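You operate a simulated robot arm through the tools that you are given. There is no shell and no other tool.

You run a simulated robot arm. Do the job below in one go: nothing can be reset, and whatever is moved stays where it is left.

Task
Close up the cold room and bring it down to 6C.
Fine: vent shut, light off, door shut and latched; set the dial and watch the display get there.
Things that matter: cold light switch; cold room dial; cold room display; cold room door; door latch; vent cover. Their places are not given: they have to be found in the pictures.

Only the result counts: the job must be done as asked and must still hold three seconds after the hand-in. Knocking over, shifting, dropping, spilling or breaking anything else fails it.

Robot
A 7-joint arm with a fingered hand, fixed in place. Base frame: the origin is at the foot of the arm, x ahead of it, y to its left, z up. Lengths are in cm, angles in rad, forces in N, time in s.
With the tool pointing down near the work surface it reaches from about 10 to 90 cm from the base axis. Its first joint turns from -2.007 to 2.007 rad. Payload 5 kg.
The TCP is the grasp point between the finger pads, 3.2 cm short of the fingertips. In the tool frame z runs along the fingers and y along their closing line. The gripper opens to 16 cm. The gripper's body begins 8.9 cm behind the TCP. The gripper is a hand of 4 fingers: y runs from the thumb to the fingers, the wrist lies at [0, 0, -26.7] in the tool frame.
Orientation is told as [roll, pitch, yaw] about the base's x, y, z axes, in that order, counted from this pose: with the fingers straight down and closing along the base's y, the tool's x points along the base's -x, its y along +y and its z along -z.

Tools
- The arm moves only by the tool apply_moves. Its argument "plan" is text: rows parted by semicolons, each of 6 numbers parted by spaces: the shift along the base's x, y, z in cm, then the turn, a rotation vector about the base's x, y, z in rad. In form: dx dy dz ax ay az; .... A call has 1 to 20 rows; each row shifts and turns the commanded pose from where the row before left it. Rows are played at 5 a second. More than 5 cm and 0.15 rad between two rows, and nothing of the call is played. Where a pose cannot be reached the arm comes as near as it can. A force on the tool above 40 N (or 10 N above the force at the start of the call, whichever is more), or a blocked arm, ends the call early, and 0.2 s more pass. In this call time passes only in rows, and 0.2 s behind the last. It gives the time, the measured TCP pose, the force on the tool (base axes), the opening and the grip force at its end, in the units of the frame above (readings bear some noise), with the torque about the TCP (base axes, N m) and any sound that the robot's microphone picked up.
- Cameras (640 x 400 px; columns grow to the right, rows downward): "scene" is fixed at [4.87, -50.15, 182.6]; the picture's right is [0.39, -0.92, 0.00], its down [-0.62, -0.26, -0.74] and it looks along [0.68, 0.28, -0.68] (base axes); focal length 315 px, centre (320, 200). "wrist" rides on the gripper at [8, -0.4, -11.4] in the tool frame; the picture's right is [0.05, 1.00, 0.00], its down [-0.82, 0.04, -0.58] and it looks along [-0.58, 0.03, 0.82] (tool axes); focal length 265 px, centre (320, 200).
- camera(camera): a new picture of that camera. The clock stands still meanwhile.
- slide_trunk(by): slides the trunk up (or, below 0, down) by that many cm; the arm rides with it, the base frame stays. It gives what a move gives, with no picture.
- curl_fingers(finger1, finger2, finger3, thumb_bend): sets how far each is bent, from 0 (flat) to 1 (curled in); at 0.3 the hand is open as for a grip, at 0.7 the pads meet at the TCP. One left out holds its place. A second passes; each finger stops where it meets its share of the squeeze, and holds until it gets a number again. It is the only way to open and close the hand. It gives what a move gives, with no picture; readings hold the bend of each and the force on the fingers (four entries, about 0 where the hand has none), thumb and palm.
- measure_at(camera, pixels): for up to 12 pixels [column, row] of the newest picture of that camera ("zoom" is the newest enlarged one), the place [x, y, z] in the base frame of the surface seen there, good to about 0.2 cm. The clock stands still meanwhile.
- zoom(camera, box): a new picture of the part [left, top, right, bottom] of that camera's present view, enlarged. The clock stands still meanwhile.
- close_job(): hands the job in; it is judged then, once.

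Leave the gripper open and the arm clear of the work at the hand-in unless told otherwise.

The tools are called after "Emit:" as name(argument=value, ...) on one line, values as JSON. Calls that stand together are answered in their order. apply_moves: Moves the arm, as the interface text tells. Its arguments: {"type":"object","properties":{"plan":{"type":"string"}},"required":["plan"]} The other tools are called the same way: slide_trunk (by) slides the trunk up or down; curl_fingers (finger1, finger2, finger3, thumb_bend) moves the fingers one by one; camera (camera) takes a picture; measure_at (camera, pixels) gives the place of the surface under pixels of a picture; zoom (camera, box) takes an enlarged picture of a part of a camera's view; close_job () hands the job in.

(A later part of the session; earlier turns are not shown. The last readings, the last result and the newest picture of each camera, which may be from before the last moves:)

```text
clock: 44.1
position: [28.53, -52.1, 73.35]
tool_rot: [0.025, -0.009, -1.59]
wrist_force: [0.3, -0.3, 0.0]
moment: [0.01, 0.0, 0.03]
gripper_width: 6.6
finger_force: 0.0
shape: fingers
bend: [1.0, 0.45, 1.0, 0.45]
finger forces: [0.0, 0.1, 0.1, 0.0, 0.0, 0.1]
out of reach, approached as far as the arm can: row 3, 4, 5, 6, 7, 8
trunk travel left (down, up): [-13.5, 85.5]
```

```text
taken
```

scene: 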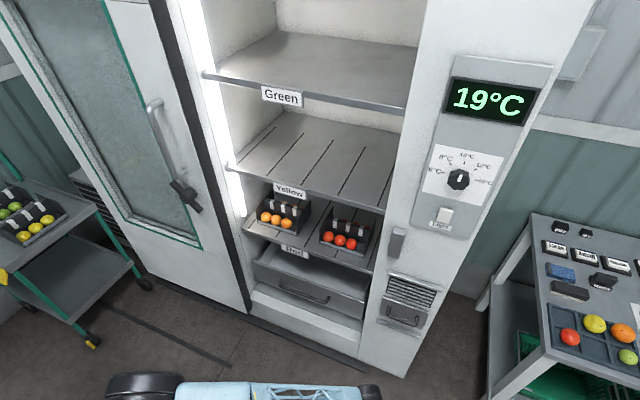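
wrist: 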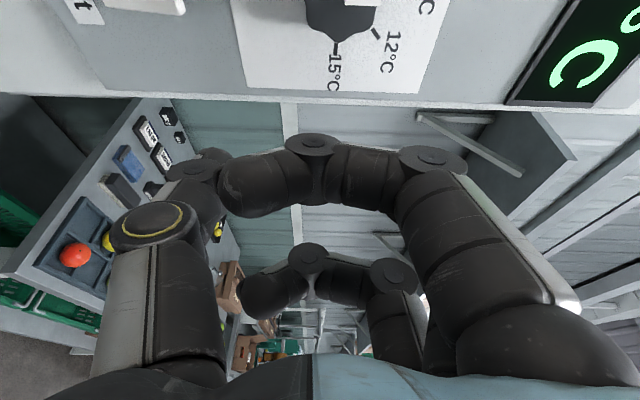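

The data fits an elbow that stays at 21 cm radius. I'll check whether this is only so on the right side: lift, swing to straight ahead (y ≈ 0, x ≈ 52, in front of the opening), and test there.

Emit:
apply_moves(plan="0 0 4 0 0 0;0 0 4 0 0 0;0 0 4 0 0 0;0 0 4 0 0 0;0 0 4 0 0 0;0 0 4 0 0 0;2 4 0 0 0 0.05;2 4 0 0 0 0.05;2 4 0 0 0 0.05;2 4 0 0 0 0.05;2 4 0 0 0 0.05;2 4 0 0 0 0.05;2 4 0 0 0 0.05;2 4 0 0 0 0.05;1.5 4 0 0 0 0.05;1.5 4 0 0 0 0.05;1.5 4 0 0 0 0.05;1.5 4 0 0 0 0.05;1 4 0 0 0 0.05")

Emit:
camera(camera="scene")

```text
clock: 48.1
position: [51.44, -0.23, 97.29]
tool_rot: [0.026, -0.007, -0.941]
wrist_force: [-1.0, -0.4, -0.1]
moment: [0.05, 0.0, 0.04]
gripper_width: 6.58
finger_force: 0.0
shape: fingers
bend: [1.0, 0.45, 1.0, 0.45]
finger forces: [0.0, 0.0, 0.0, 0.0, 0.0, 0.0]
trunk travel left (down, up): [-13.5, 85.5]
```

```text
taken
```

scene: 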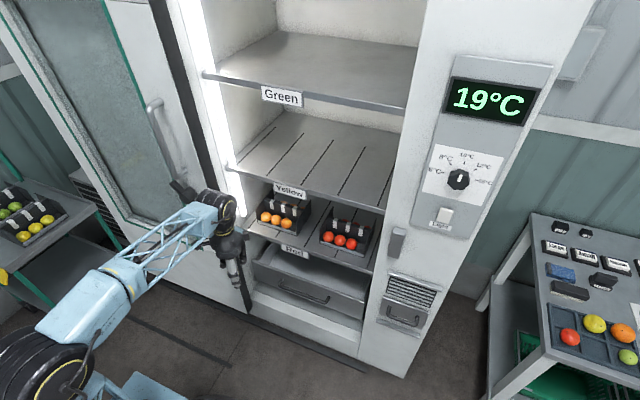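

The arm is visible now. I'll measure elbow drum, forearm and platform here.

Emit:
measure_at(camera="scene", pixels=[[30, 350], [50, 375], [60, 385], [10, 340], [90, 300], [100, 330], [125, 280], [200, 215], [220, 210], [140, 385], [95, 390], [110, 395]])

Emit:
zoom(camera="scene", box=[0, 250, 240, 400])

```text
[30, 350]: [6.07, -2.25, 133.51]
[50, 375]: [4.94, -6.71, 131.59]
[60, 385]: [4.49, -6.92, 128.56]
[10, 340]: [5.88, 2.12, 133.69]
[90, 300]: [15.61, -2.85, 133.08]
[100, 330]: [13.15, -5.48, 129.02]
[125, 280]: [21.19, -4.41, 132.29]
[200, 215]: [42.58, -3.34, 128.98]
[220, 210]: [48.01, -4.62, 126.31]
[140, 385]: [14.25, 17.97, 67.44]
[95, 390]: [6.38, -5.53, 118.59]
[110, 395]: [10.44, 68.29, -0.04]
```

```text
2.67 times, centred on (120, 325) of scene
```

zoom: 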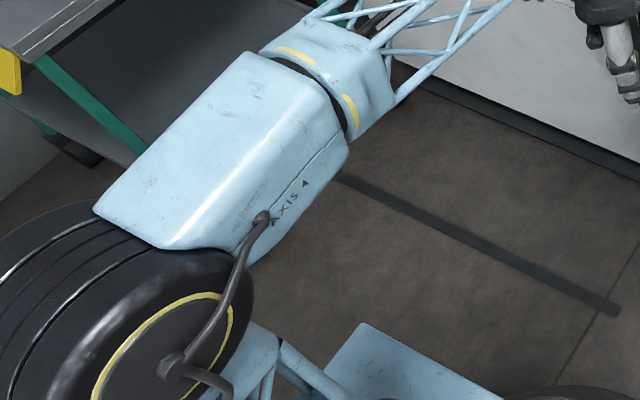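

The elbow (labelled "AXIS 4") is now at radius ~5 cm, directly above the shoulder. I'll extend straight ahead (tool down, z ≈ 97, up to x ≈ 71, before the shelf fronts at x ≈ 82) to see if the limit occurs here too.

Emit:
apply_moves(plan="4 0 0 0 0 0;4 0 0 0 0 0;4 0 0 0 0 0;4 0 0 0 0 0;3 0 0 0 0 0")

Emit:
camera(camera="scene")

```text
clock: 49.3
position: [70.57, -0.04, 97.17]
tool_rot: [0.026, -0.007, -0.94]
wrist_force: [-0.1, 0.1, 0.1]
moment: [-0.03, -0.05, 0.02]
gripper_width: 6.59
finger_force: 0.2
shape: fingers
bend: [1.0, 0.45, 1.0, 0.45]
finger forces: [0.0, 0.1, 0.0, 0.0, 0.0, 0.0]
trunk travel left (down, up): [-13.5, 85.5]
```

```text
taken
```

scene: 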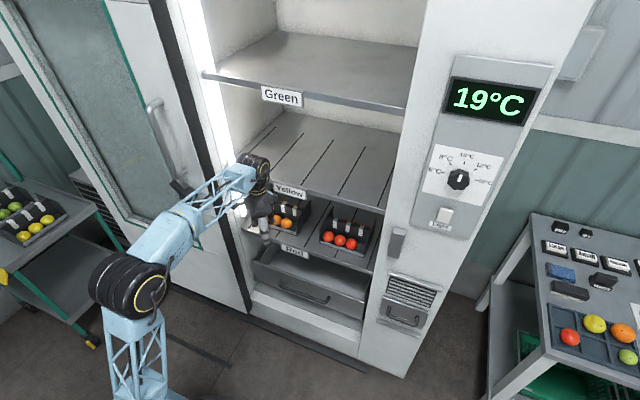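

Here it reaches x = 70.6 easily – the upper arm leans fine. So on the right the arm was just in a bad redundant posture. I'll unwind the yaw here, then swing right along a 68 cm arc, keeping the hand's yaw following the arm so that the posture stays clean.

Emit:
apply_moves(plan="-0.5 0 0 0 0 0.134;-0.5 0 0 0 0 0.134;-0.5 0 0 0 0 0.134;-0.5 0 0 0 0 0.134;-0.5 0 0 0 0 0.134;0 0 0 0 0 0.134;0 0 0 0 0 0.134")

Emit:
apply_moves(plan="-0.16 -4.66 0 0 0 -0.0686;-0.48 -4.64 0 0 0 -0.0686;-0.79 -4.59 0 0 0 -0.0686;-1.11 -4.52 0 0 0 -0.0686;-1.42 -4.45 0 0 0 -0.0686;-1.71 -4.33 0 0 0 -0.0686;-2.01 -4.21 0 0 0 -0.0686;-2.3 -4.06 0 0 0 -0.0686;-2.56 -3.89 0 0 0 -0.0686;-2.83 -3.71 0 0 0 -0.0686;-3.07 -3.5 0 0 0 -0.0686;-3.31 -3.29 0 0 0 -0.0686;-3.52 -3.05 0 0 0 -0.0686")

Emit:
camera(camera="scene")

```text
clock: 50.9
position: [67.87, -0.14, 97.24]
tool_rot: [0.024, -0.006, -0.002]
wrist_force: [-0.1, 1.1, 0.3]
moment: [-0.04, -0.01, 0.03]
gripper_width: 6.61
finger_force: 0.0
shape: fingers
bend: [1.0, 0.45, 1.0, 0.45]
finger forces: [0.1, 0.0, 0.0, 0.1, 0.0, 0.0]
trunk travel left (down, up): [-13.5, 85.5]
```

```text
clock: 53.7
position: [42.96, -52.94, 97.11]
tool_rot: [0.024, -0.006, -0.893]
wrist_force: [0.1, 1.6, 0.5]
moment: [-0.07, 0.01, 0.01]
gripper_width: 6.6
finger_force: 0.1
shape: fingers
bend: [1.0, 0.45, 1.0, 0.45]
finger forces: [0.0, 0.1, 0.1, 0.0, 0.0, 0.0]
trunk travel left (down, up): [-13.5, 85.5]
```

```text
taken
```

scene: 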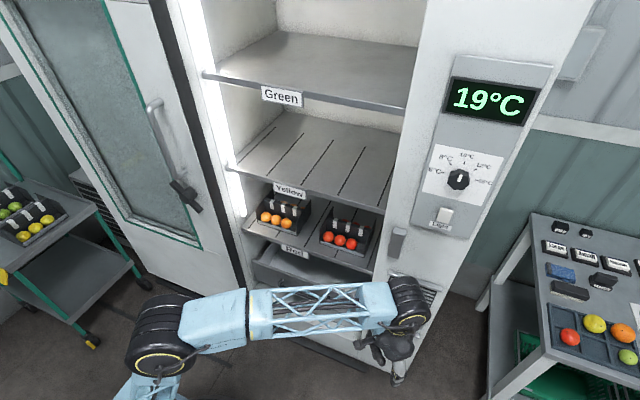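

No limit now at radius 68 on the right. I'll extend further to check: toward [47, −58].

Emit:
apply_moves(plan="2 -2.5 0 0 0 0;2 -2.5 0 0 0 0;2 -2.5 0 0 0 0;2 -2 0 0 0 0")

```text
clock: 54.7
position: [50.76, -62.62, 97.26]
tool_rot: [0.026, -0.007, -0.895]
wrist_force: [0.1, 0.4, -0.6]
moment: [0.02, 0.0, 0.0]
gripper_width: 6.58
finger_force: 0.0
shape: fingers
bend: [1.0, 0.45, 1.0, 0.45]
finger forces: [0.1, 0.0, 0.1, 0.0, 0.0, 0.0]
trunk travel left (down, up): [-13.5, 85.5]
```

It reaches 80 cm radius now. I'll pull the wrist back to about [35,−58], then tilt the tool forward around the wrist (TCP arcs from below to ahead, ending near [62,−58,124], tips still ~7 cm from the panel).

Emit:
apply_moves(plan="-4 1.2 0 0 0 0;-4 1.2 0 0 0 0;-4 1.2 0 0 0 0;-3.8 1 0 0 0 0;3.8 0 0.27 0 -0.1428 0;3.72 0 0.81 0 -0.1428 0;3.57 0 1.33 0 -0.1428 0;3.35 0 1.82 0 -0.1428 0;3.05 0 2.28 0 -0.1428 0;2.69 0 2.69 0 -0.1428 0;2.28 0 3.05 0 -0.1428 0;1.83 0 3.34 0 -0.1428 0;1.33 0 3.57 0 -0.1428 0;0.81 0 3.72 0 -0.1428 0;0.27 0 3.8 0 -0.1428 0")

Emit:
camera(camera="scene")

Emit:
camera(camera="wrist")

```text
clock: 57.9
position: [61.74, -57.81, 124.01]
tool_rot: [1.602, -0.676, -1.582]
wrist_force: [0.1, 0.0, -0.7]
moment: [-0.02, 0.0, 0.0]
gripper_width: 6.58
finger_force: 0.2
shape: fingers
bend: [1.0, 0.45, 1.0, 0.45]
finger forces: [0.1, 0.1, 0.1, 0.0, 0.1, 0.1]
trunk travel left (down, up): [-13.5, 85.5]
```

```text
taken
```

scene: 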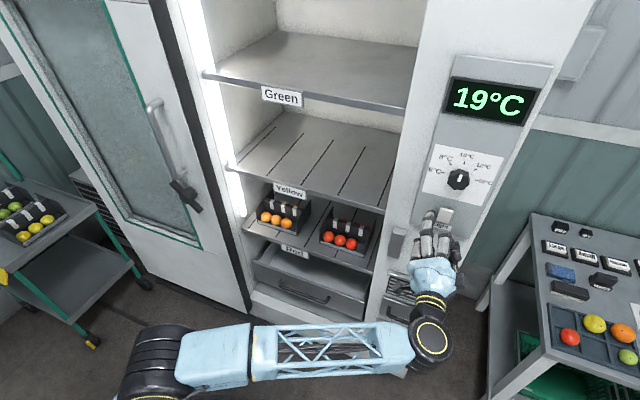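

```text
taken
```

wrist: 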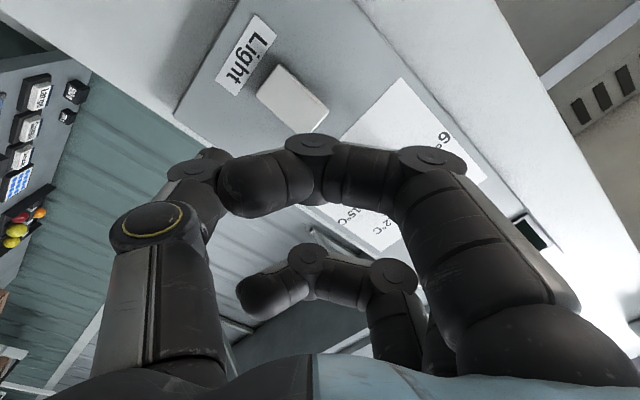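

The posture is clean now. I'm right in front of the light switch. I'll zoom on it and measure its surface to see which side of the rocker sticks out.

Emit:
zoom(camera="wrist", box=[200, 20, 360, 160])

Emit:
measure_at(camera="wrist", pixels=[[280, 70], [262, 92], [275, 85], [290, 95], [300, 105], [310, 115], [318, 100], [305, 125], [295, 82], [270, 105], [240, 110], [290, 130]])

```text
2.86 times, centred on (280, 90) of wrist
```

zoom: 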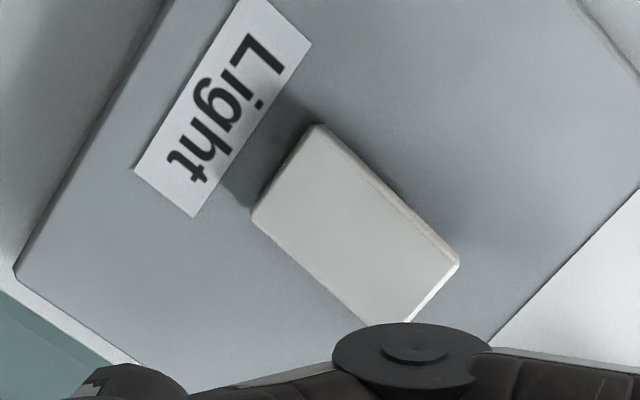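

```text
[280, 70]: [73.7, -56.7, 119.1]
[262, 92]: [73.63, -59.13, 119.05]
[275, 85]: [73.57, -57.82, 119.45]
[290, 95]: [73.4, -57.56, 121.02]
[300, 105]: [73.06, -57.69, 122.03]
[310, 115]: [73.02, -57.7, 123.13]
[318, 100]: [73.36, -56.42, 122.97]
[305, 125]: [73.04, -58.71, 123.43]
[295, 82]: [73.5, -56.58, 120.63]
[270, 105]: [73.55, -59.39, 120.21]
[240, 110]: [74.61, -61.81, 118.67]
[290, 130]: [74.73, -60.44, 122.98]
```

The rocker's top (z ≈ 123.5) stands out at x = 73.0 while the bottom is in at 73.65, so pressing the top part toggles it. I'll pinch middle finger and thumb together to make a blunt poker.

Emit:
curl_fingers(finger2=0.7, thumb_bend=0.7)

Emit:
camera(camera="wrist")

Emit:
camera(camera="scene")

Emit:
zoom(camera="scene", box=[390, 180, 490, 280])

```text
clock: 58.9
position: [61.81, -57.82, 124.07]
tool_rot: [1.601, -0.677, -1.581]
wrist_force: [-0.1, 0.4, -0.2]
moment: [-0.01, -0.01, 0.01]
gripper_width: 5.04
finger_force: 0.1
shape: fingers
bend: [1.0, 0.7, 1.0, 0.7]
finger forces: [0.0, 0.1, 0.1, 0.0, 0.0, 0.0]
trunk travel left (down, up): [-13.5, 85.5]
```

```text
taken
```

wrist: 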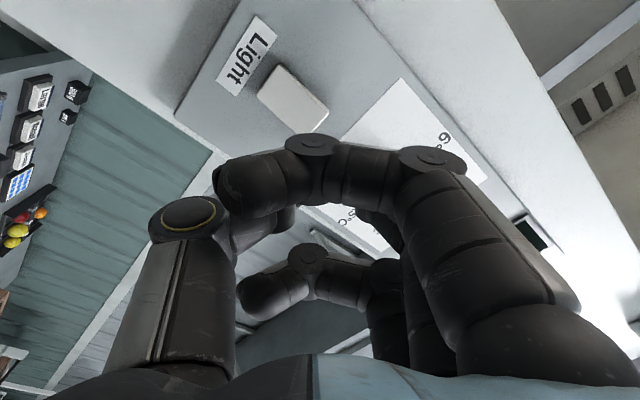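

```text
taken
```

scene: 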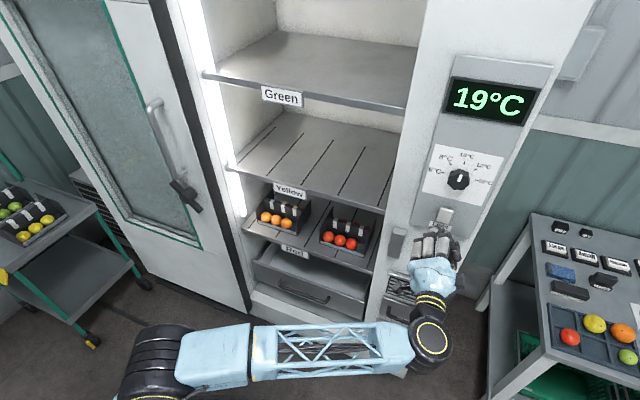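

```text
4.00 times, centred on (440, 230) of scene
```

zoom: 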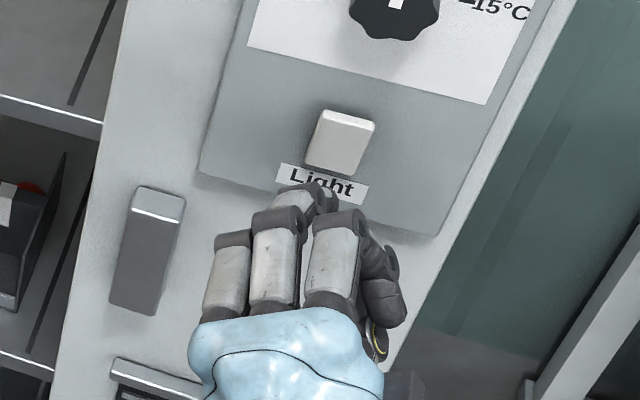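

I'll measure where the forward-most point of this pinch is.

Emit:
measure_at(camera="scene", pixels=[[434, 219], [437, 219], [440, 221], [442, 222], [431, 223], [445, 224], [450, 228], [436, 226], [428, 234]])

```text
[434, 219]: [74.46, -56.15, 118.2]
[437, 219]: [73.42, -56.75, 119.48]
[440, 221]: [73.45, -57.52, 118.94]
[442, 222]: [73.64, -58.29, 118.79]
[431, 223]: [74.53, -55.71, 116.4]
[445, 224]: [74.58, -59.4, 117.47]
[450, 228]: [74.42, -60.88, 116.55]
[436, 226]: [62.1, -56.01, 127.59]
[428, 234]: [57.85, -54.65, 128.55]
```

Emit:
measure_at(camera="scene", pixels=[[435, 228], [438, 228], [440, 229], [442, 231], [432, 229], [441, 226], [445, 238], [455, 245], [447, 245], [425, 240]])

```text
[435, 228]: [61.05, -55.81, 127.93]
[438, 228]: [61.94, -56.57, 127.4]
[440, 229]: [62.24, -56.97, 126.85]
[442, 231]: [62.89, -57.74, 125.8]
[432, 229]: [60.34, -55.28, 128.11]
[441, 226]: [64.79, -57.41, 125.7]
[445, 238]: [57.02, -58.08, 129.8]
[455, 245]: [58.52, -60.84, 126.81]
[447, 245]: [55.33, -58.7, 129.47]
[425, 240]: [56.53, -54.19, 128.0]
```

The pinch tip is at TCP + 3.1 cm on the tool axis. I'll align to y = −58, z = 123.6 and approach to x ≈ 68.8 (tip at 72), then press in small steps.

Emit:
apply_moves(plan="1 -0.2 -0.45 0 0 0;2 0 0 0 0 0;2 0 0 0 0 0;1.5 0 0 0 0 0;0.5 0 0 0 0 0")

Emit:
apply_moves(plan="0.4 0 0 0 0 0;0.4 0 0 0 0 0;0.4 0 0 0 0 0;0.3 0 0 0 0 0;0.3 0 0 0 0 0")

Emit:
camera(camera="scene")

```text
clock: 60.1
position: [68.76, -58.07, 123.45]
tool_rot: [1.599, -0.677, -1.58]
wrist_force: [0.4, 0.3, -0.1]
moment: [-0.01, 0.03, -0.04]
gripper_width: 5.06
finger_force: 0.2
shape: fingers
bend: [1.0, 0.7, 1.0, 0.7]
finger forces: [0.1, 0.0, 0.0, 0.1, 0.0, 0.0]
trunk travel left (down, up): [-13.5, 85.5]
```

```text
clock: 61.3
position: [70.16, -58.41, 123.56]
tool_rot: [1.601, -0.676, -1.584]
wrist_force: [-21.0, -2.4, -2.9]
moment: [0.0, 0.32, -0.05]
gripper_width: 4.98
finger_force: 10.9
shape: fingers
bend: [1.0, 0.7, 1.0, 0.71]
finger forces: [0.0, 0.0, 0.0, 0.0, 21.2, 0.0]
trunk travel left (down, up): [-13.5, 85.5]
heard: click
```

```text
taken
```

scene: 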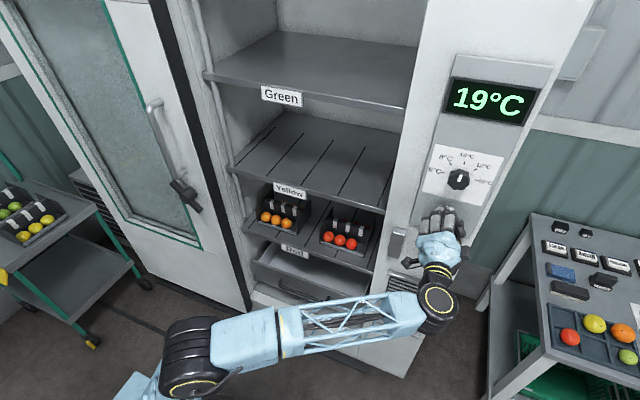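

A click was heard and the cold-room light is off. I'll back straight off.

Emit:
apply_moves(plan="-1 0 0 0 0 0;-2 0 0 0 0 0;-3 0 0 0 0 0;-3 0 0 0 0 0")

Emit:
zoom(camera="scene", box=[400, 130, 520, 240])

```text
clock: 62.3
position: [61.37, -58.09, 123.39]
tool_rot: [1.599, -0.676, -1.579]
wrist_force: [0.3, -0.7, -0.1]
moment: [0.04, -0.03, -0.03]
gripper_width: 5.05
finger_force: 0.1
shape: fingers
bend: [1.0, 0.7, 1.0, 0.7]
finger forces: [0.1, 0.0, 0.0, 0.1, 0.1, 0.0]
trunk travel left (down, up): [-13.5, 85.5]
```

```text
3.64 times, centred on (460, 185) of scene
```

zoom: 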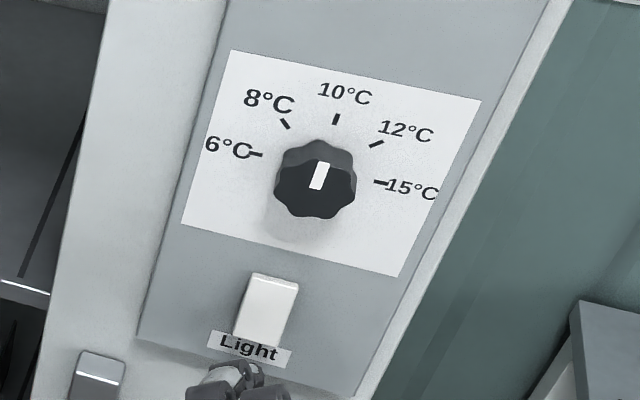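

The light stays off. Now the dial: raise the trunk by 24 cm for better reach, open the middle finger and thumb, then come down to z = 134.5 while pre-rolling the hand by +0.75 rad about x.

Emit:
slide_trunk(by=24)

Emit:
curl_fingers(finger2=0.45, thumb_bend=0.45)

Emit:
apply_moves(plan="0 0 -1.6 0.1 0 0;0 0 -1.6 0.1 0 0;0 0 -1.6 0.1 0 0;0 0 -1.6 0.1 0 0;0 0 -1.6 0.1 0 0;0 0 -1.6 0.1 0 0;0 0 -1.6 0.1 0 0;0 0 -1.7 0.1 0 0")

```text
clock: 64.8
position: [61.4, -58.08, 147.35]
tool_rot: [1.599, -0.677, -1.58]
wrist_force: [0.3, 0.6, -0.2]
moment: [0.02, 0.01, -0.01]
gripper_width: 5.01
finger_force: 0.1
shape: fingers
bend: [1.0, 0.7, 1.0, 0.7]
finger forces: [0.0, 0.0, 0.0, 0.0, 0.1, 0.0]
trunk travel left (down, up): [-37.5, 61.5]
```

```text
clock: 65.8
position: [61.24, -58.14, 147.37]
tool_rot: [1.601, -0.679, -1.579]
wrist_force: [0.2, -0.6, 0.1]
moment: [-0.03, 0.02, 0.0]
gripper_width: 6.57
finger_force: 0.0
shape: fingers
bend: [1.0, 0.45, 1.0, 0.45]
finger forces: [0.0, 0.0, 0.0, 0.1, 0.1, 0.0]
trunk travel left (down, up): [-37.5, 61.5]
```

```text
clock: 67.6
position: [61.32, -58.22, 134.51]
tool_rot: [1.597, 0.123, -1.577]
wrist_force: [0.1, 0.6, -0.5]
moment: [-0.02, 0.03, 0.02]
gripper_width: 6.58
finger_force: 0.0
shape: fingers
bend: [1.0, 0.45, 1.0, 0.45]
finger forces: [0.1, 0.0, 0.1, 0.0, 0.0, 0.1]
trunk travel left (down, up): [-37.5, 61.5]
```

Before gripping, I'll test that a full −90° roll is reachable close to the knob: advance to x = 67 (tips ~70, 2 cm before the knob) and roll −1.57, watching for reach limits.

Emit:
apply_moves(plan="2 0.1 0 0 0 0;2 0.05 0 0 0 0;1.5 0 0 0 0 0;0 0 0 -0.1428 0 0;0 0 0 -0.1428 0 0;0 0 0 -0.1428 0 0;0 0 0 -0.1428 0 0;0 0 0 -0.1428 0 0;0 0 0 -0.1428 0 0;0 0 0 -0.1428 0 0;0 0 0 -0.1428 0 0;0 0 0 -0.1428 0 0;0 0 0 -0.1428 0 0;0 0 0 -0.1428 0 0")

Emit:
camera(camera="wrist")

```text
clock: 70.7
position: [69.34, -59.32, 125.74]
tool_rot: [2.033, -1.089, -1.868]
wrist_force: [-19.5, 3.5, -1.9]
moment: [0.16, 0.54, -0.74]
gripper_width: 6.44
finger_force: 9.2
shape: fingers
bend: [1.0, 0.45, 1.0, 0.46]
finger forces: [0.1, 0.1, 0.0, 0.0, 19.2, 0.0]
trunk travel left (down, up): [-37.5, 61.5]
stopped in row 14: the force on the tool passed its limit at 53 N (the readings are from after the stop); the commanded pose is now the measured one
```

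```text
taken
```

wrist: 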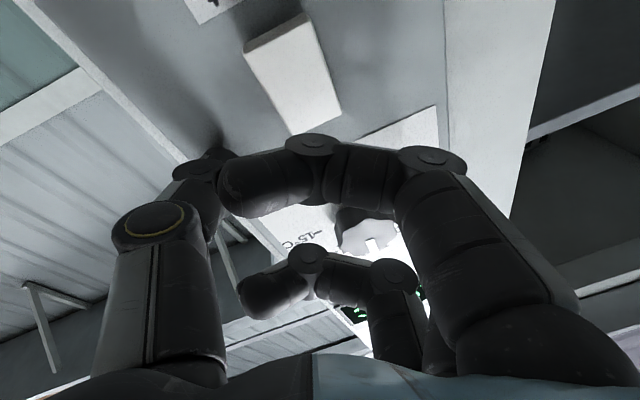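

The roll ran into a limit near the end, the arm sagged to z ≈ 125.7 and the thumb touched the panel (no click heard). I'll retract straight back at once.

Emit:
apply_moves(plan="-1 0 0 0 0 0;-2 0 0 0 0 0;-3 0 0 0 0 0;-3 0 0 0 0 0")

Emit:
camera(camera="scene")

Emit:
zoom(camera="scene", box=[400, 130, 520, 240])

```text
clock: 71.7
position: [60.46, -59.16, 125.68]
tool_rot: [2.032, -1.091, -1.866]
wrist_force: [0.8, 0.2, 0.2]
moment: [0.03, 0.01, -0.02]
gripper_width: 6.59
finger_force: 0.0
shape: fingers
bend: [1.0, 0.45, 1.0, 0.45]
finger forces: [0.0, 0.0, 0.0, 0.0, 0.0, 0.0]
trunk travel left (down, up): [-37.5, 61.5]
```

```text
taken
```

scene: 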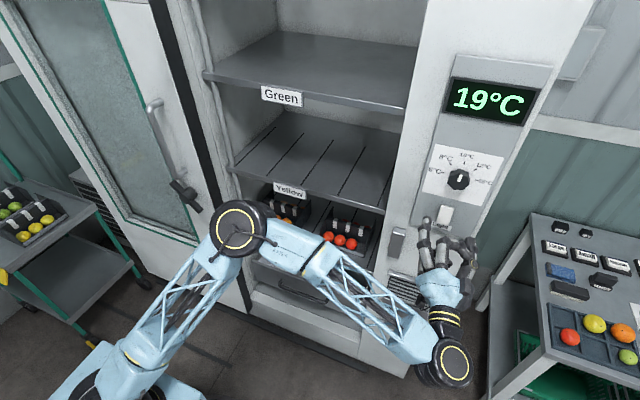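

```text
3.64 times, centred on (460, 185) of scene
```

zoom: 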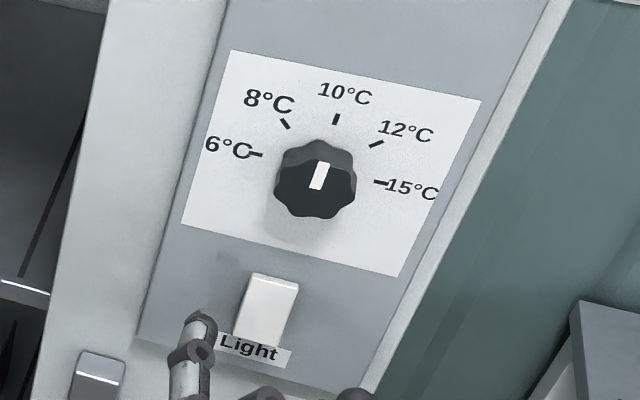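

No damage: dial still at 10, light off. But the elbow swung far to the left/forward. I'll measure where it is relative to the cabinet.

Emit:
measure_at(camera="scene", pixels=[[240, 228], [225, 215], [262, 225], [300, 250], [340, 275], [380, 310], [445, 360], [190, 290], [140, 350], [100, 385], [245, 250]])

```text
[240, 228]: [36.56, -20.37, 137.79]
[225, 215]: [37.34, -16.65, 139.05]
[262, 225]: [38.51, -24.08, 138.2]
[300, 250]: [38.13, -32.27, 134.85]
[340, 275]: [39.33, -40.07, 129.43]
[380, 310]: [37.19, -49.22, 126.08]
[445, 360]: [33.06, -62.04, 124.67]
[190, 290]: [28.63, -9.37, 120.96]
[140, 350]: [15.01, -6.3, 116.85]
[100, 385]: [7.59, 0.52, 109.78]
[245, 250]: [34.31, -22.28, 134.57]
```

The elbow is at [37,−20,132], safe in free space. The roll range below about 50° is limited, so I'll instead start the twist from a larger roll. Rolling back (+1.23 rad), re-aligning the tool with +x and raising to z = 134.5, at x ≈ 60.

Emit:
apply_moves(plan="0 0.1 1 0.137 0 0;0 0.1 1 0.137 0 0;0 0.1 1 0.137 0 0;0 0.1 1 0.137 0 0;0 0.1 1 0.137 0 0;0 0.1 1 0.137 0 0;0 0.1 1 0.137 0 0;0 0.1 1 0.137 0 0;0 0.1 0.8 0.137 0 0;0 0.1 0 0 0.09 0.08;0 0.1 0 0 0.09 0.077")

Emit:
camera(camera="scene")

```text
clock: 74.1
position: [60.55, -58.15, 134.41]
tool_rot: [1.569, 0.115, -1.571]
wrist_force: [0.1, 1.2, -0.5]
moment: [-0.02, -0.01, 0.01]
gripper_width: 6.56
finger_force: 0.1
shape: fingers
bend: [1.0, 0.45, 1.0, 0.45]
finger forces: [0.0, 0.0, 0.1, 0.0, 0.0, 0.0]
trunk travel left (down, up): [-37.5, 61.5]
```

```text
taken
```

scene: 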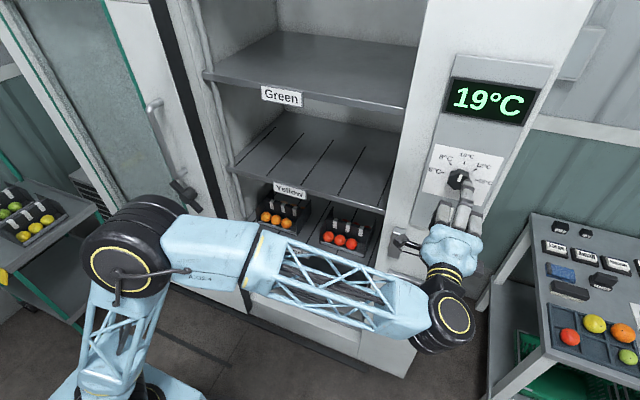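

Now aligned precisely with +x. I'll test the other roll direction: +0.9 rad (to ~148°) at this standoff.

Emit:
apply_moves(plan="1 0 0 0.13 0 0;1 0 0 0.13 0 0;1 0 0 0.13 0 0;1 0 0 0.13 0 0;1 0 0 0.13 0 0;0 0 0 0.13 0 0;0 0 0 0.12 0 0")

Emit:
camera(camera="scene")

Emit:
camera(camera="wrist")

```text
clock: 75.7
position: [65.59, -58.01, 134.32]
tool_rot: [1.57, 1.013, -1.572]
wrist_force: [0.5, -0.3, -0.4]
moment: [0.04, -0.04, 0.05]
gripper_width: 6.59
finger_force: 0.1
shape: fingers
bend: [1.0, 0.45, 1.0, 0.45]
finger forces: [0.0, 0.0, 0.1, 0.0, 0.0, 0.0]
trunk travel left (down, up): [-37.5, 61.5]
```

```text
taken
```

scene: 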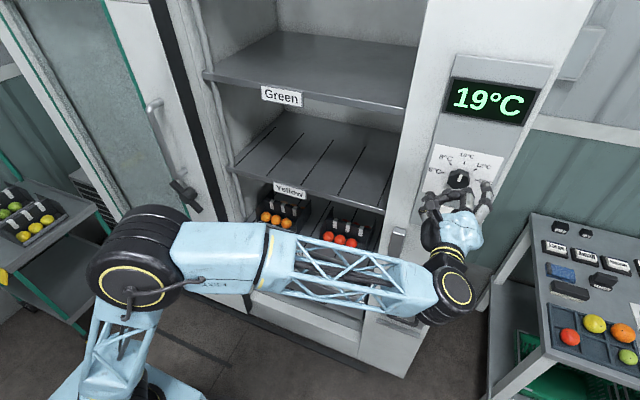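

```text
taken
```

wrist: 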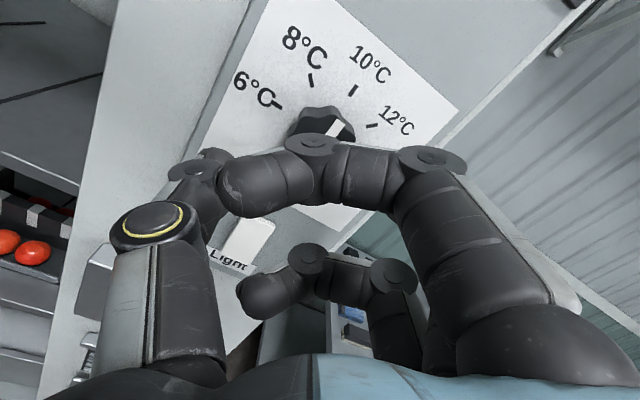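

Roll 148° is reachable. The knob lies on the tool axis between middle finger and thumb. I'll advance to x ≈ 70.8 with the knob between the open pads (tips ~73.6, plate at 74.5).

Emit:
apply_moves(plan="1.5 0 0.1 0 0 0;1.5 0 0.1 0 0 0;1 0 0 0 0 0;0.7 0 0 0 0 0;0.4 0 0 0 0 0")

Emit:
camera(camera="wrist")

Emit:
zoom(camera="scene", box=[400, 130, 520, 240])

```text
clock: 76.9
position: [70.64, -58.03, 134.78]
tool_rot: [1.573, 1.01, -1.57]
wrist_force: [-13.0, 5.4, 2.1]
moment: [-0.21, -0.38, -0.32]
gripper_width: 6.61
finger_force: 6.8
shape: fingers
bend: [1.0, 0.46, 1.0, 0.45]
finger forces: [0.1, 11.3, 0.0, 0.0, 1.7, 0.0]
trunk travel left (down, up): [-37.5, 61.5]
```

```text
taken
```

wrist: 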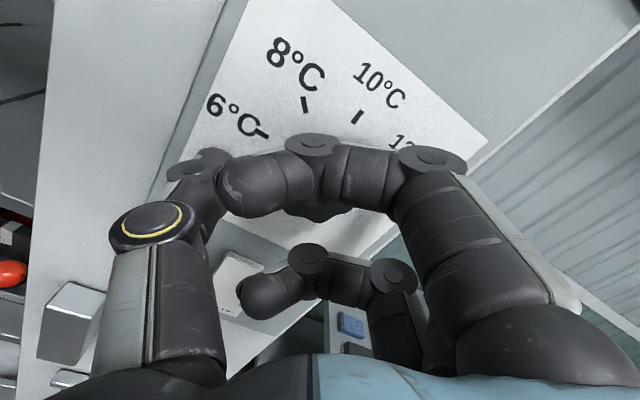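

```text
3.64 times, centred on (460, 185) of scene
```

zoom: 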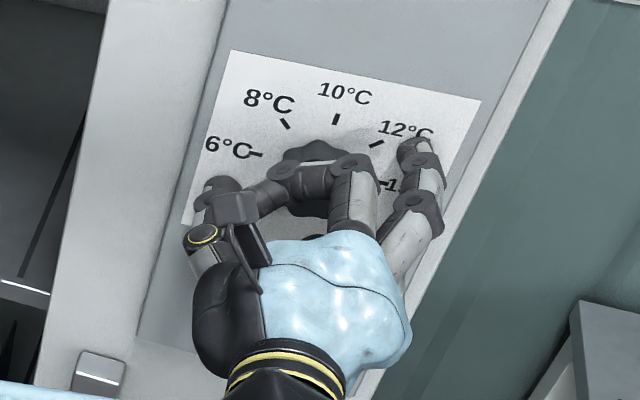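

The fingertips just touch the plate (13 N). I'll back off 0.7 cm and then close middle finger and thumb on the knob.

Emit:
apply_moves(plan="-0.4 0 0 0 0 0;-0.3 0 -0.15 0 0 0")

Emit:
curl_fingers(finger2=0.6, thumb_bend=0.6)

Emit:
zoom(camera="scene", box=[400, 130, 520, 240])

```text
clock: 77.5
position: [70.18, -58.11, 134.47]
tool_rot: [1.572, 1.012, -1.571]
wrist_force: [-0.3, 0.0, 0.4]
moment: [0.01, 0.04, -0.02]
gripper_width: 6.59
finger_force: 0.0
shape: fingers
bend: [1.0, 0.45, 1.0, 0.45]
finger forces: [0.0, 0.1, 0.0, 0.0, 0.1, 0.1]
trunk travel left (down, up): [-37.5, 61.5]
```

```text
clock: 78.5
position: [70.14, -58.03, 134.59]
tool_rot: [1.571, 1.013, -1.571]
wrist_force: [0.0, 0.6, 0.2]
moment: [0.03, 0.02, 0.02]
gripper_width: 5.61
finger_force: 2.2
shape: fingers
bend: [1.0, 0.58, 1.0, 0.59]
finger forces: [0.1, 1.4, 0.0, 0.0, 2.4, 0.0]
trunk travel left (down, up): [-37.5, 61.5]
```

```text
3.64 times, centred on (460, 185) of scene
```

zoom: 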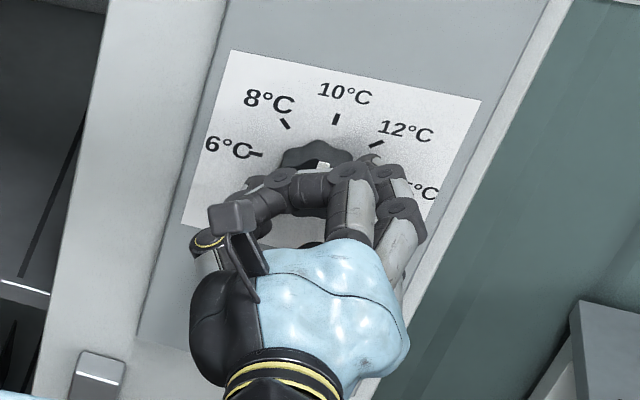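

Both touch the knob (bends 0.58/0.59). I'll squeeze more firmly.

Emit:
curl_fingers(finger2=0.75, thumb_bend=0.75)

```text
clock: 79.5
position: [70.29, -57.72, 134.4]
tool_rot: [1.566, 1.012, -1.569]
wrist_force: [3.9, 12.5, -11.5]
moment: [0.03, 0.13, 0.11]
gripper_width: 5.38
finger_force: 18.1
shape: fingers
bend: [1.0, 0.61, 1.0, 0.65]
finger forces: [0.1, 9.0, 0.0, 0.0, 26.6, 0.1]
trunk travel left (down, up): [-37.5, 61.5]
```

The thumb pushes harder (27 N vs 9 N), giving a side load. I'll balance it by easing the thumb slightly.

Emit:
curl_fingers(finger2=0.75, thumb_bend=0.63)

```text
clock: 80.5
position: [70.12, -58.08, 134.45]
tool_rot: [1.571, 1.012, -1.57]
wrist_force: [0.4, -2.7, 4.9]
moment: [-0.03, -0.18, -0.16]
gripper_width: 5.6
finger_force: 8.8
shape: fingers
bend: [1.0, 0.6, 1.0, 0.61]
finger forces: [0.1, 11.9, 0.0, 0.0, 6.0, 0.0]
trunk travel left (down, up): [-37.5, 61.5]
```

Emit:
curl_fingers(finger2=0.75, thumb_bend=0.66)

```text
clock: 81.5
position: [70.05, -57.91, 134.51]
tool_rot: [1.571, 1.011, -1.571]
wrist_force: [-0.4, 1.0, 0.6]
moment: [-0.06, -0.05, -0.05]
gripper_width: 5.51
finger_force: 10.3
shape: fingers
bend: [1.0, 0.6, 1.0, 0.62]
finger forces: [0.1, 10.3, 0.0, 0.2, 11.5, 0.0]
trunk travel left (down, up): [-37.5, 61.5]
```

Balanced at about 10 N each side. Now I turn the hand −0.3 rad about x (counter-clockwise seen from the front) and check that the knob follows.

Emit:
apply_moves(plan="0 0 0 -0.1 0 0;0 0 0 -0.1 0 0;0 0 0 -0.1 0 0")

Emit:
zoom(camera="scene", box=[420, 130, 500, 210])

Emit:
camera(camera="wrist")

```text
clock: 82.3
position: [70.17, -58.0, 134.61]
tool_rot: [1.57, 0.71, -1.571]
wrist_force: [1.4, 3.0, 0.5]
moment: [0.0, -0.08, 0.01]
gripper_width: 5.52
finger_force: 10.1
shape: fingers
bend: [1.0, 0.61, 1.0, 0.62]
finger forces: [0.0, 9.4, 0.1, 0.0, 11.6, 0.0]
trunk travel left (down, up): [-37.5, 61.5]
```

```text
5.00 times, centred on (460, 170) of scene
```

zoom: 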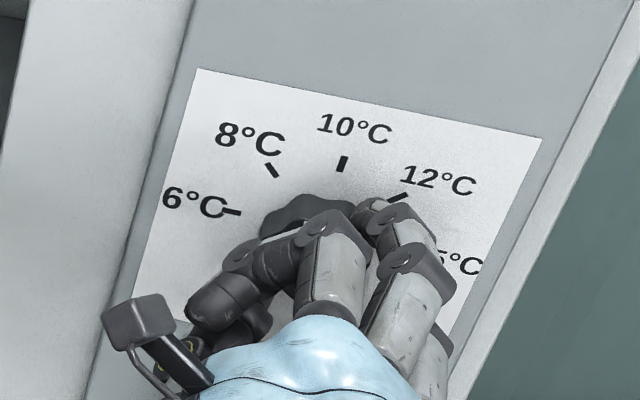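

```text
taken
```

wrist: 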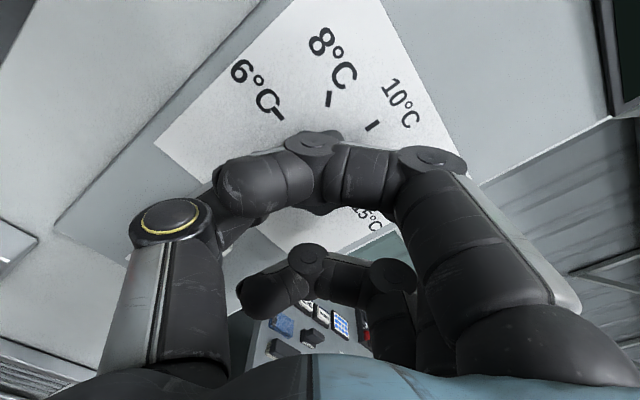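

The pointer is hidden by the fingers; torque is near zero. I'll continue another −0.5 rad and look again.

Emit:
apply_moves(plan="0 0 0 -0.1 0 0;0 0 0 -0.1 0 0;0 0 0 -0.1 0 0;0 0 0 -0.1 0 0;0 0 0 -0.1 0 0")

Emit:
zoom(camera="scene", box=[420, 130, 500, 210])

Emit:
camera(camera="wrist")

```text
clock: 83.5
position: [70.07, -57.98, 134.53]
tool_rot: [1.571, 0.208, -1.57]
wrist_force: [3.7, 3.5, 1.4]
moment: [0.0, -0.16, 0.06]
gripper_width: 5.52
finger_force: 9.8
shape: fingers
bend: [1.0, 0.61, 1.0, 0.62]
finger forces: [0.0, 10.6, 0.1, 0.1, 9.1, 0.0]
trunk travel left (down, up): [-37.5, 61.5]
```

```text
5.00 times, centred on (460, 170) of scene
```

zoom: 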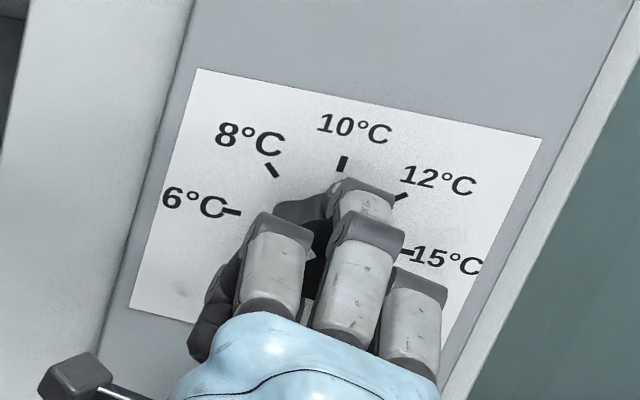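

```text
taken
```

wrist: 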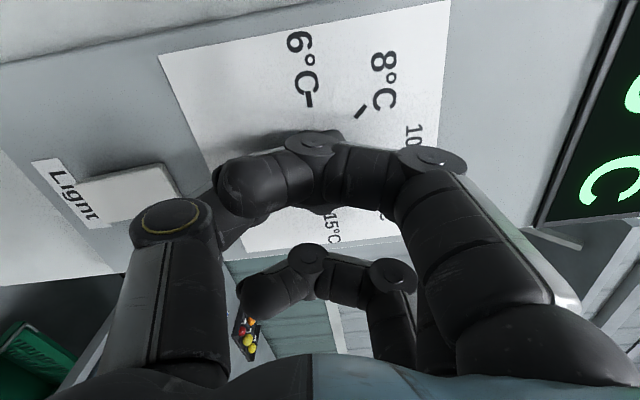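

Rotation is going smoothly (0.8 rad so far). I'll complete it to −1.57 rad in total.

Emit:
apply_moves(plan="0 0 0 -0.1 0 0;0 0 0 -0.1 0 0;0 0 0 -0.1 0 0;0 0 0 -0.1 0 0")

Emit:
apply_moves(plan="0 0 0 -0.1 0 0;0 0 0 -0.1 0 0;0 0 0 -0.1 0 0;0 0 0 -0.07 0 0")

Emit:
camera(camera="scene")

Emit:
camera(camera="wrist")

```text
clock: 84.5
position: [70.17, -57.91, 134.49]
tool_rot: [1.57, -0.19, -1.572]
wrist_force: [3.2, 3.4, -1.6]
moment: [0.01, -0.08, 0.13]
gripper_width: 5.53
finger_force: 9.7
shape: fingers
bend: [1.0, 0.61, 1.0, 0.62]
finger forces: [0.0, 9.9, 0.0, 0.1, 9.9, 0.0]
trunk travel left (down, up): [-37.5, 61.5]
```

```text
clock: 85.5
position: [70.12, -57.96, 134.46]
tool_rot: [1.569, -0.559, -1.57]
wrist_force: [4.1, 2.9, -2.1]
moment: [-0.02, -0.04, 0.14]
gripper_width: 5.51
finger_force: 10.2
shape: fingers
bend: [1.0, 0.61, 1.0, 0.62]
finger forces: [0.1, 10.1, 0.0, 0.0, 9.9, 0.0]
trunk travel left (down, up): [-37.5, 61.5]
```

```text
taken
```

scene: 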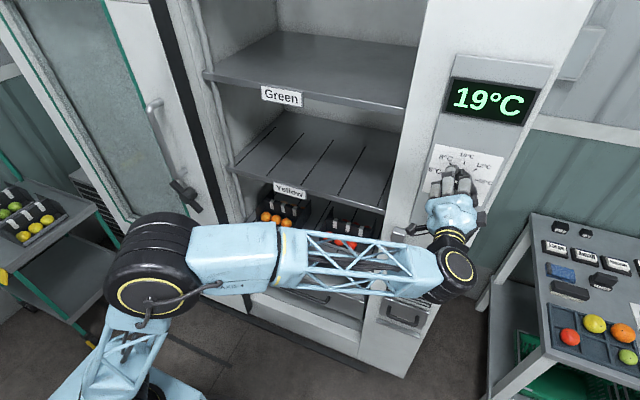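

```text
taken
```

wrist: 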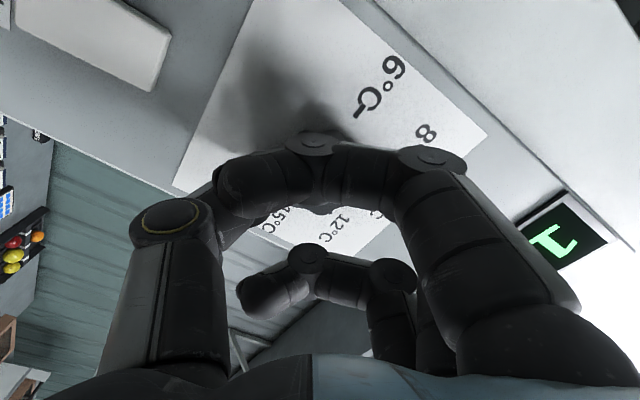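

Turned by −1.57 in total. Now I'll open the two fingers and back straight off to see the pointer.

Emit:
curl_fingers(finger2=0.45, thumb_bend=0.45)

Emit:
apply_moves(plan="-1 0 0 0 0 0;-2 0 0 0 0 0;-3 0 0 0 0 0;-4 0 0 0 0 0")

Emit:
zoom(camera="scene", box=[400, 130, 520, 240])

Emit:
camera(camera="wrist")

```text
clock: 86.5
position: [70.1, -58.07, 134.48]
tool_rot: [1.571, -0.557, -1.571]
wrist_force: [0.0, -0.7, 0.3]
moment: [0.0, 0.02, -0.03]
gripper_width: 6.59
finger_force: 0.0
shape: fingers
bend: [1.0, 0.45, 1.0, 0.45]
finger forces: [0.1, 0.0, 0.1, 0.1, 0.0, 0.0]
trunk travel left (down, up): [-37.5, 61.5]
```

```text
clock: 87.5
position: [59.97, -57.87, 134.56]
tool_rot: [1.571, -0.559, -1.571]
wrist_force: [-0.2, 1.2, 0.0]
moment: [-0.05, 0.04, 0.0]
gripper_width: 6.56
finger_force: 0.1
shape: fingers
bend: [1.0, 0.45, 1.0, 0.45]
finger forces: [0.1, 0.0, 0.0, 0.0, 0.0, 0.0]
trunk travel left (down, up): [-37.5, 61.5]
```

```text
3.64 times, centred on (460, 185) of scene
```

zoom: 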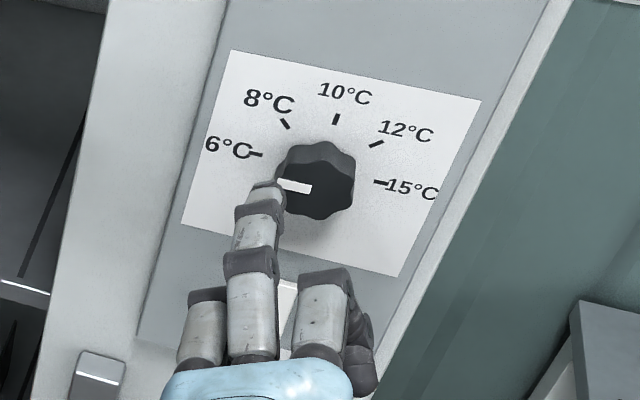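

```text
taken
```

wrist: 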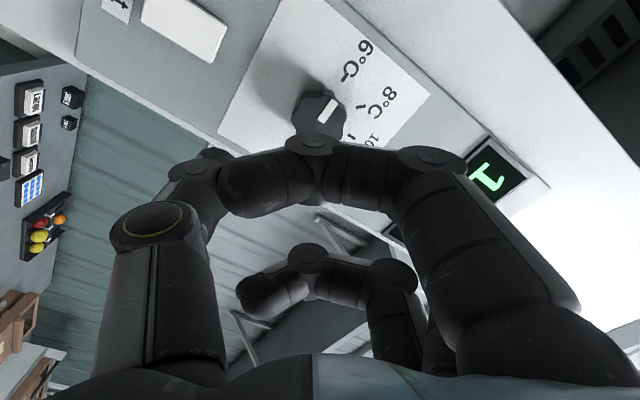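

The pointer now points left to 6°C. I'll check its angle accurately with a zoom from the wrist camera.

Emit:
zoom(camera="wrist", box=[270, 20, 430, 160])

Emit:
zoom(camera="scene", box=[430, 155, 480, 195])

```text
2.86 times, centred on (350, 90) of wrist
```

zoom: 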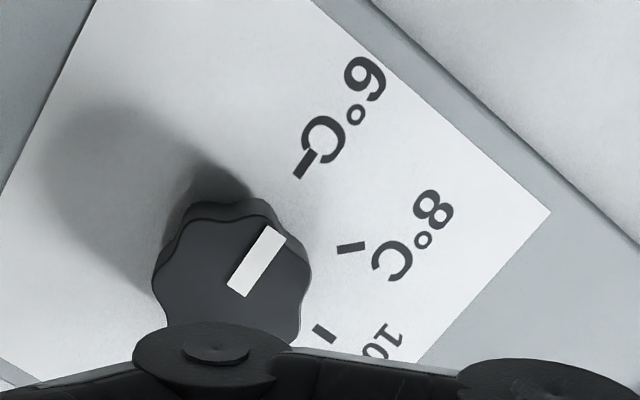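

```text
10.00 times, centred on (455, 175) of scene
```

zoom: 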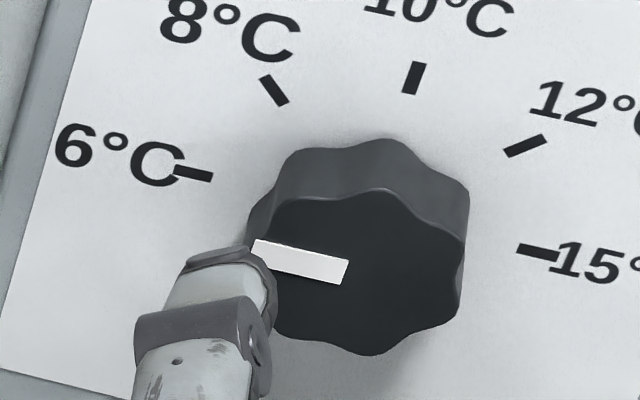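

I'll measure the pointer's two ends and the ticks in this enlarged picture.

Emit:
measure_at(camera="zoom", pixels=[[340, 271], [320, 266], [300, 261], [280, 256], [264, 252], [193, 173], [538, 252], [413, 78], [274, 90], [525, 145], [330, 268], [290, 258]])

```text
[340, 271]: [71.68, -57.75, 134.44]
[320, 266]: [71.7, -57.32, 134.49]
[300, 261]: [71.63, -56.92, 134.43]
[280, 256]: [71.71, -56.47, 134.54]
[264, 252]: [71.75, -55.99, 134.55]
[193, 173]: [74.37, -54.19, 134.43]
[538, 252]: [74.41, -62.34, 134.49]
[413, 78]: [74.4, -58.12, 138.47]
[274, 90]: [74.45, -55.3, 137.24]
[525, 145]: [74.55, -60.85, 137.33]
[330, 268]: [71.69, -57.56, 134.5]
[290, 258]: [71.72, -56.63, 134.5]
```

The pointer is level at z ≈ 134.5, i.e. on 6°C. Next the vent. I'll lower the trunk fully to bring the arm down to the vent's height and look at the vent closely.

Emit:
slide_trunk(by=-37.5)

Emit:
camera(camera="scene")

Emit:
zoom(camera="scene", box=[360, 260, 460, 345])

```text
clock: 91.1
position: [59.97, -57.92, 96.98]
tool_rot: [1.573, -0.558, -1.57]
wrist_force: [0.0, 0.4, 0.0]
moment: [-0.04, -0.01, -0.02]
gripper_width: 6.57
finger_force: 0.0
shape: fingers
bend: [1.0, 0.45, 1.0, 0.45]
finger forces: [0.0, 0.1, 0.0, 0.0, 0.1, 0.1]
trunk travel left (down, up): [0.0, 99.0]
```

```text
taken
```

scene: 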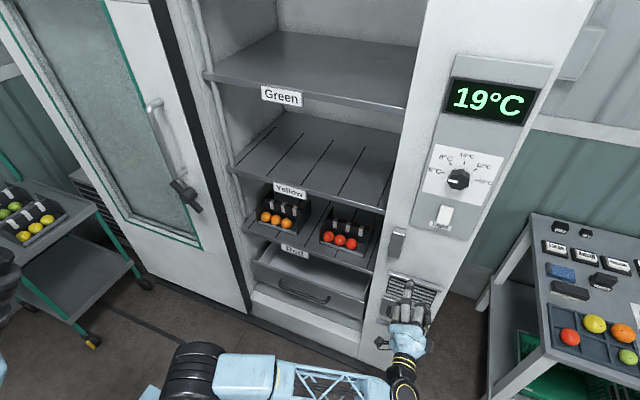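

```text
4.71 times, centred on (410, 302) of scene
```

zoom: 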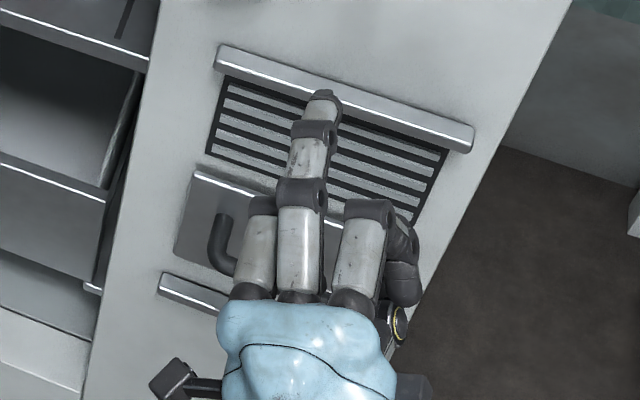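

The finger hides part of it. I'll back to x ≈ 57, roll the hand +0.56 rad (closing direction vertical) and descend toward z ≈ 78 to view the vent with the wrist camera.

Emit:
apply_moves(plan="-1 0 -2 0.1 0 0;-1 0 -2 0.1 0 0;-1 0 -2 0.1 0 0;0 0 -2 0.1 0 0;0 0 -2 0.1 0 0;0 0 -2 0.06 0 0;0 0 -3 0 0 0;0 0 -3 0 0 0")

Emit:
camera(camera="wrist")

Emit:
camera(camera="scene")

```text
clock: 92.9
position: [56.82, -57.97, 79.07]
tool_rot: [1.57, 0.003, -1.571]
wrist_force: [0.2, 0.5, 0.8]
moment: [0.02, 0.03, -0.01]
gripper_width: 6.57
finger_force: 0.1
shape: fingers
bend: [1.0, 0.45, 1.0, 0.45]
finger forces: [0.0, 0.0, 0.0, 0.0, 0.1, 0.0]
trunk travel left (down, up): [0.0, 99.0]
```

```text
taken
```

wrist: 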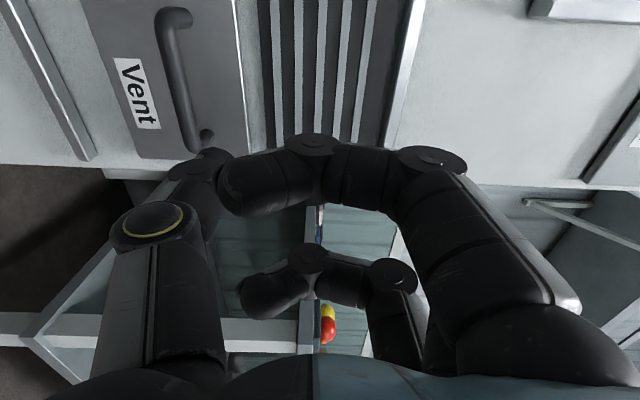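

```text
taken
```

scene: 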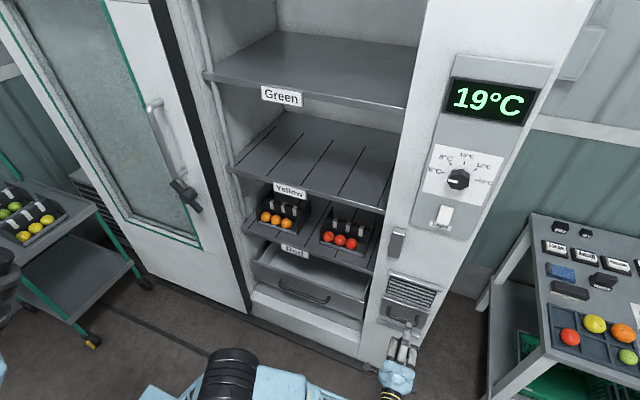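

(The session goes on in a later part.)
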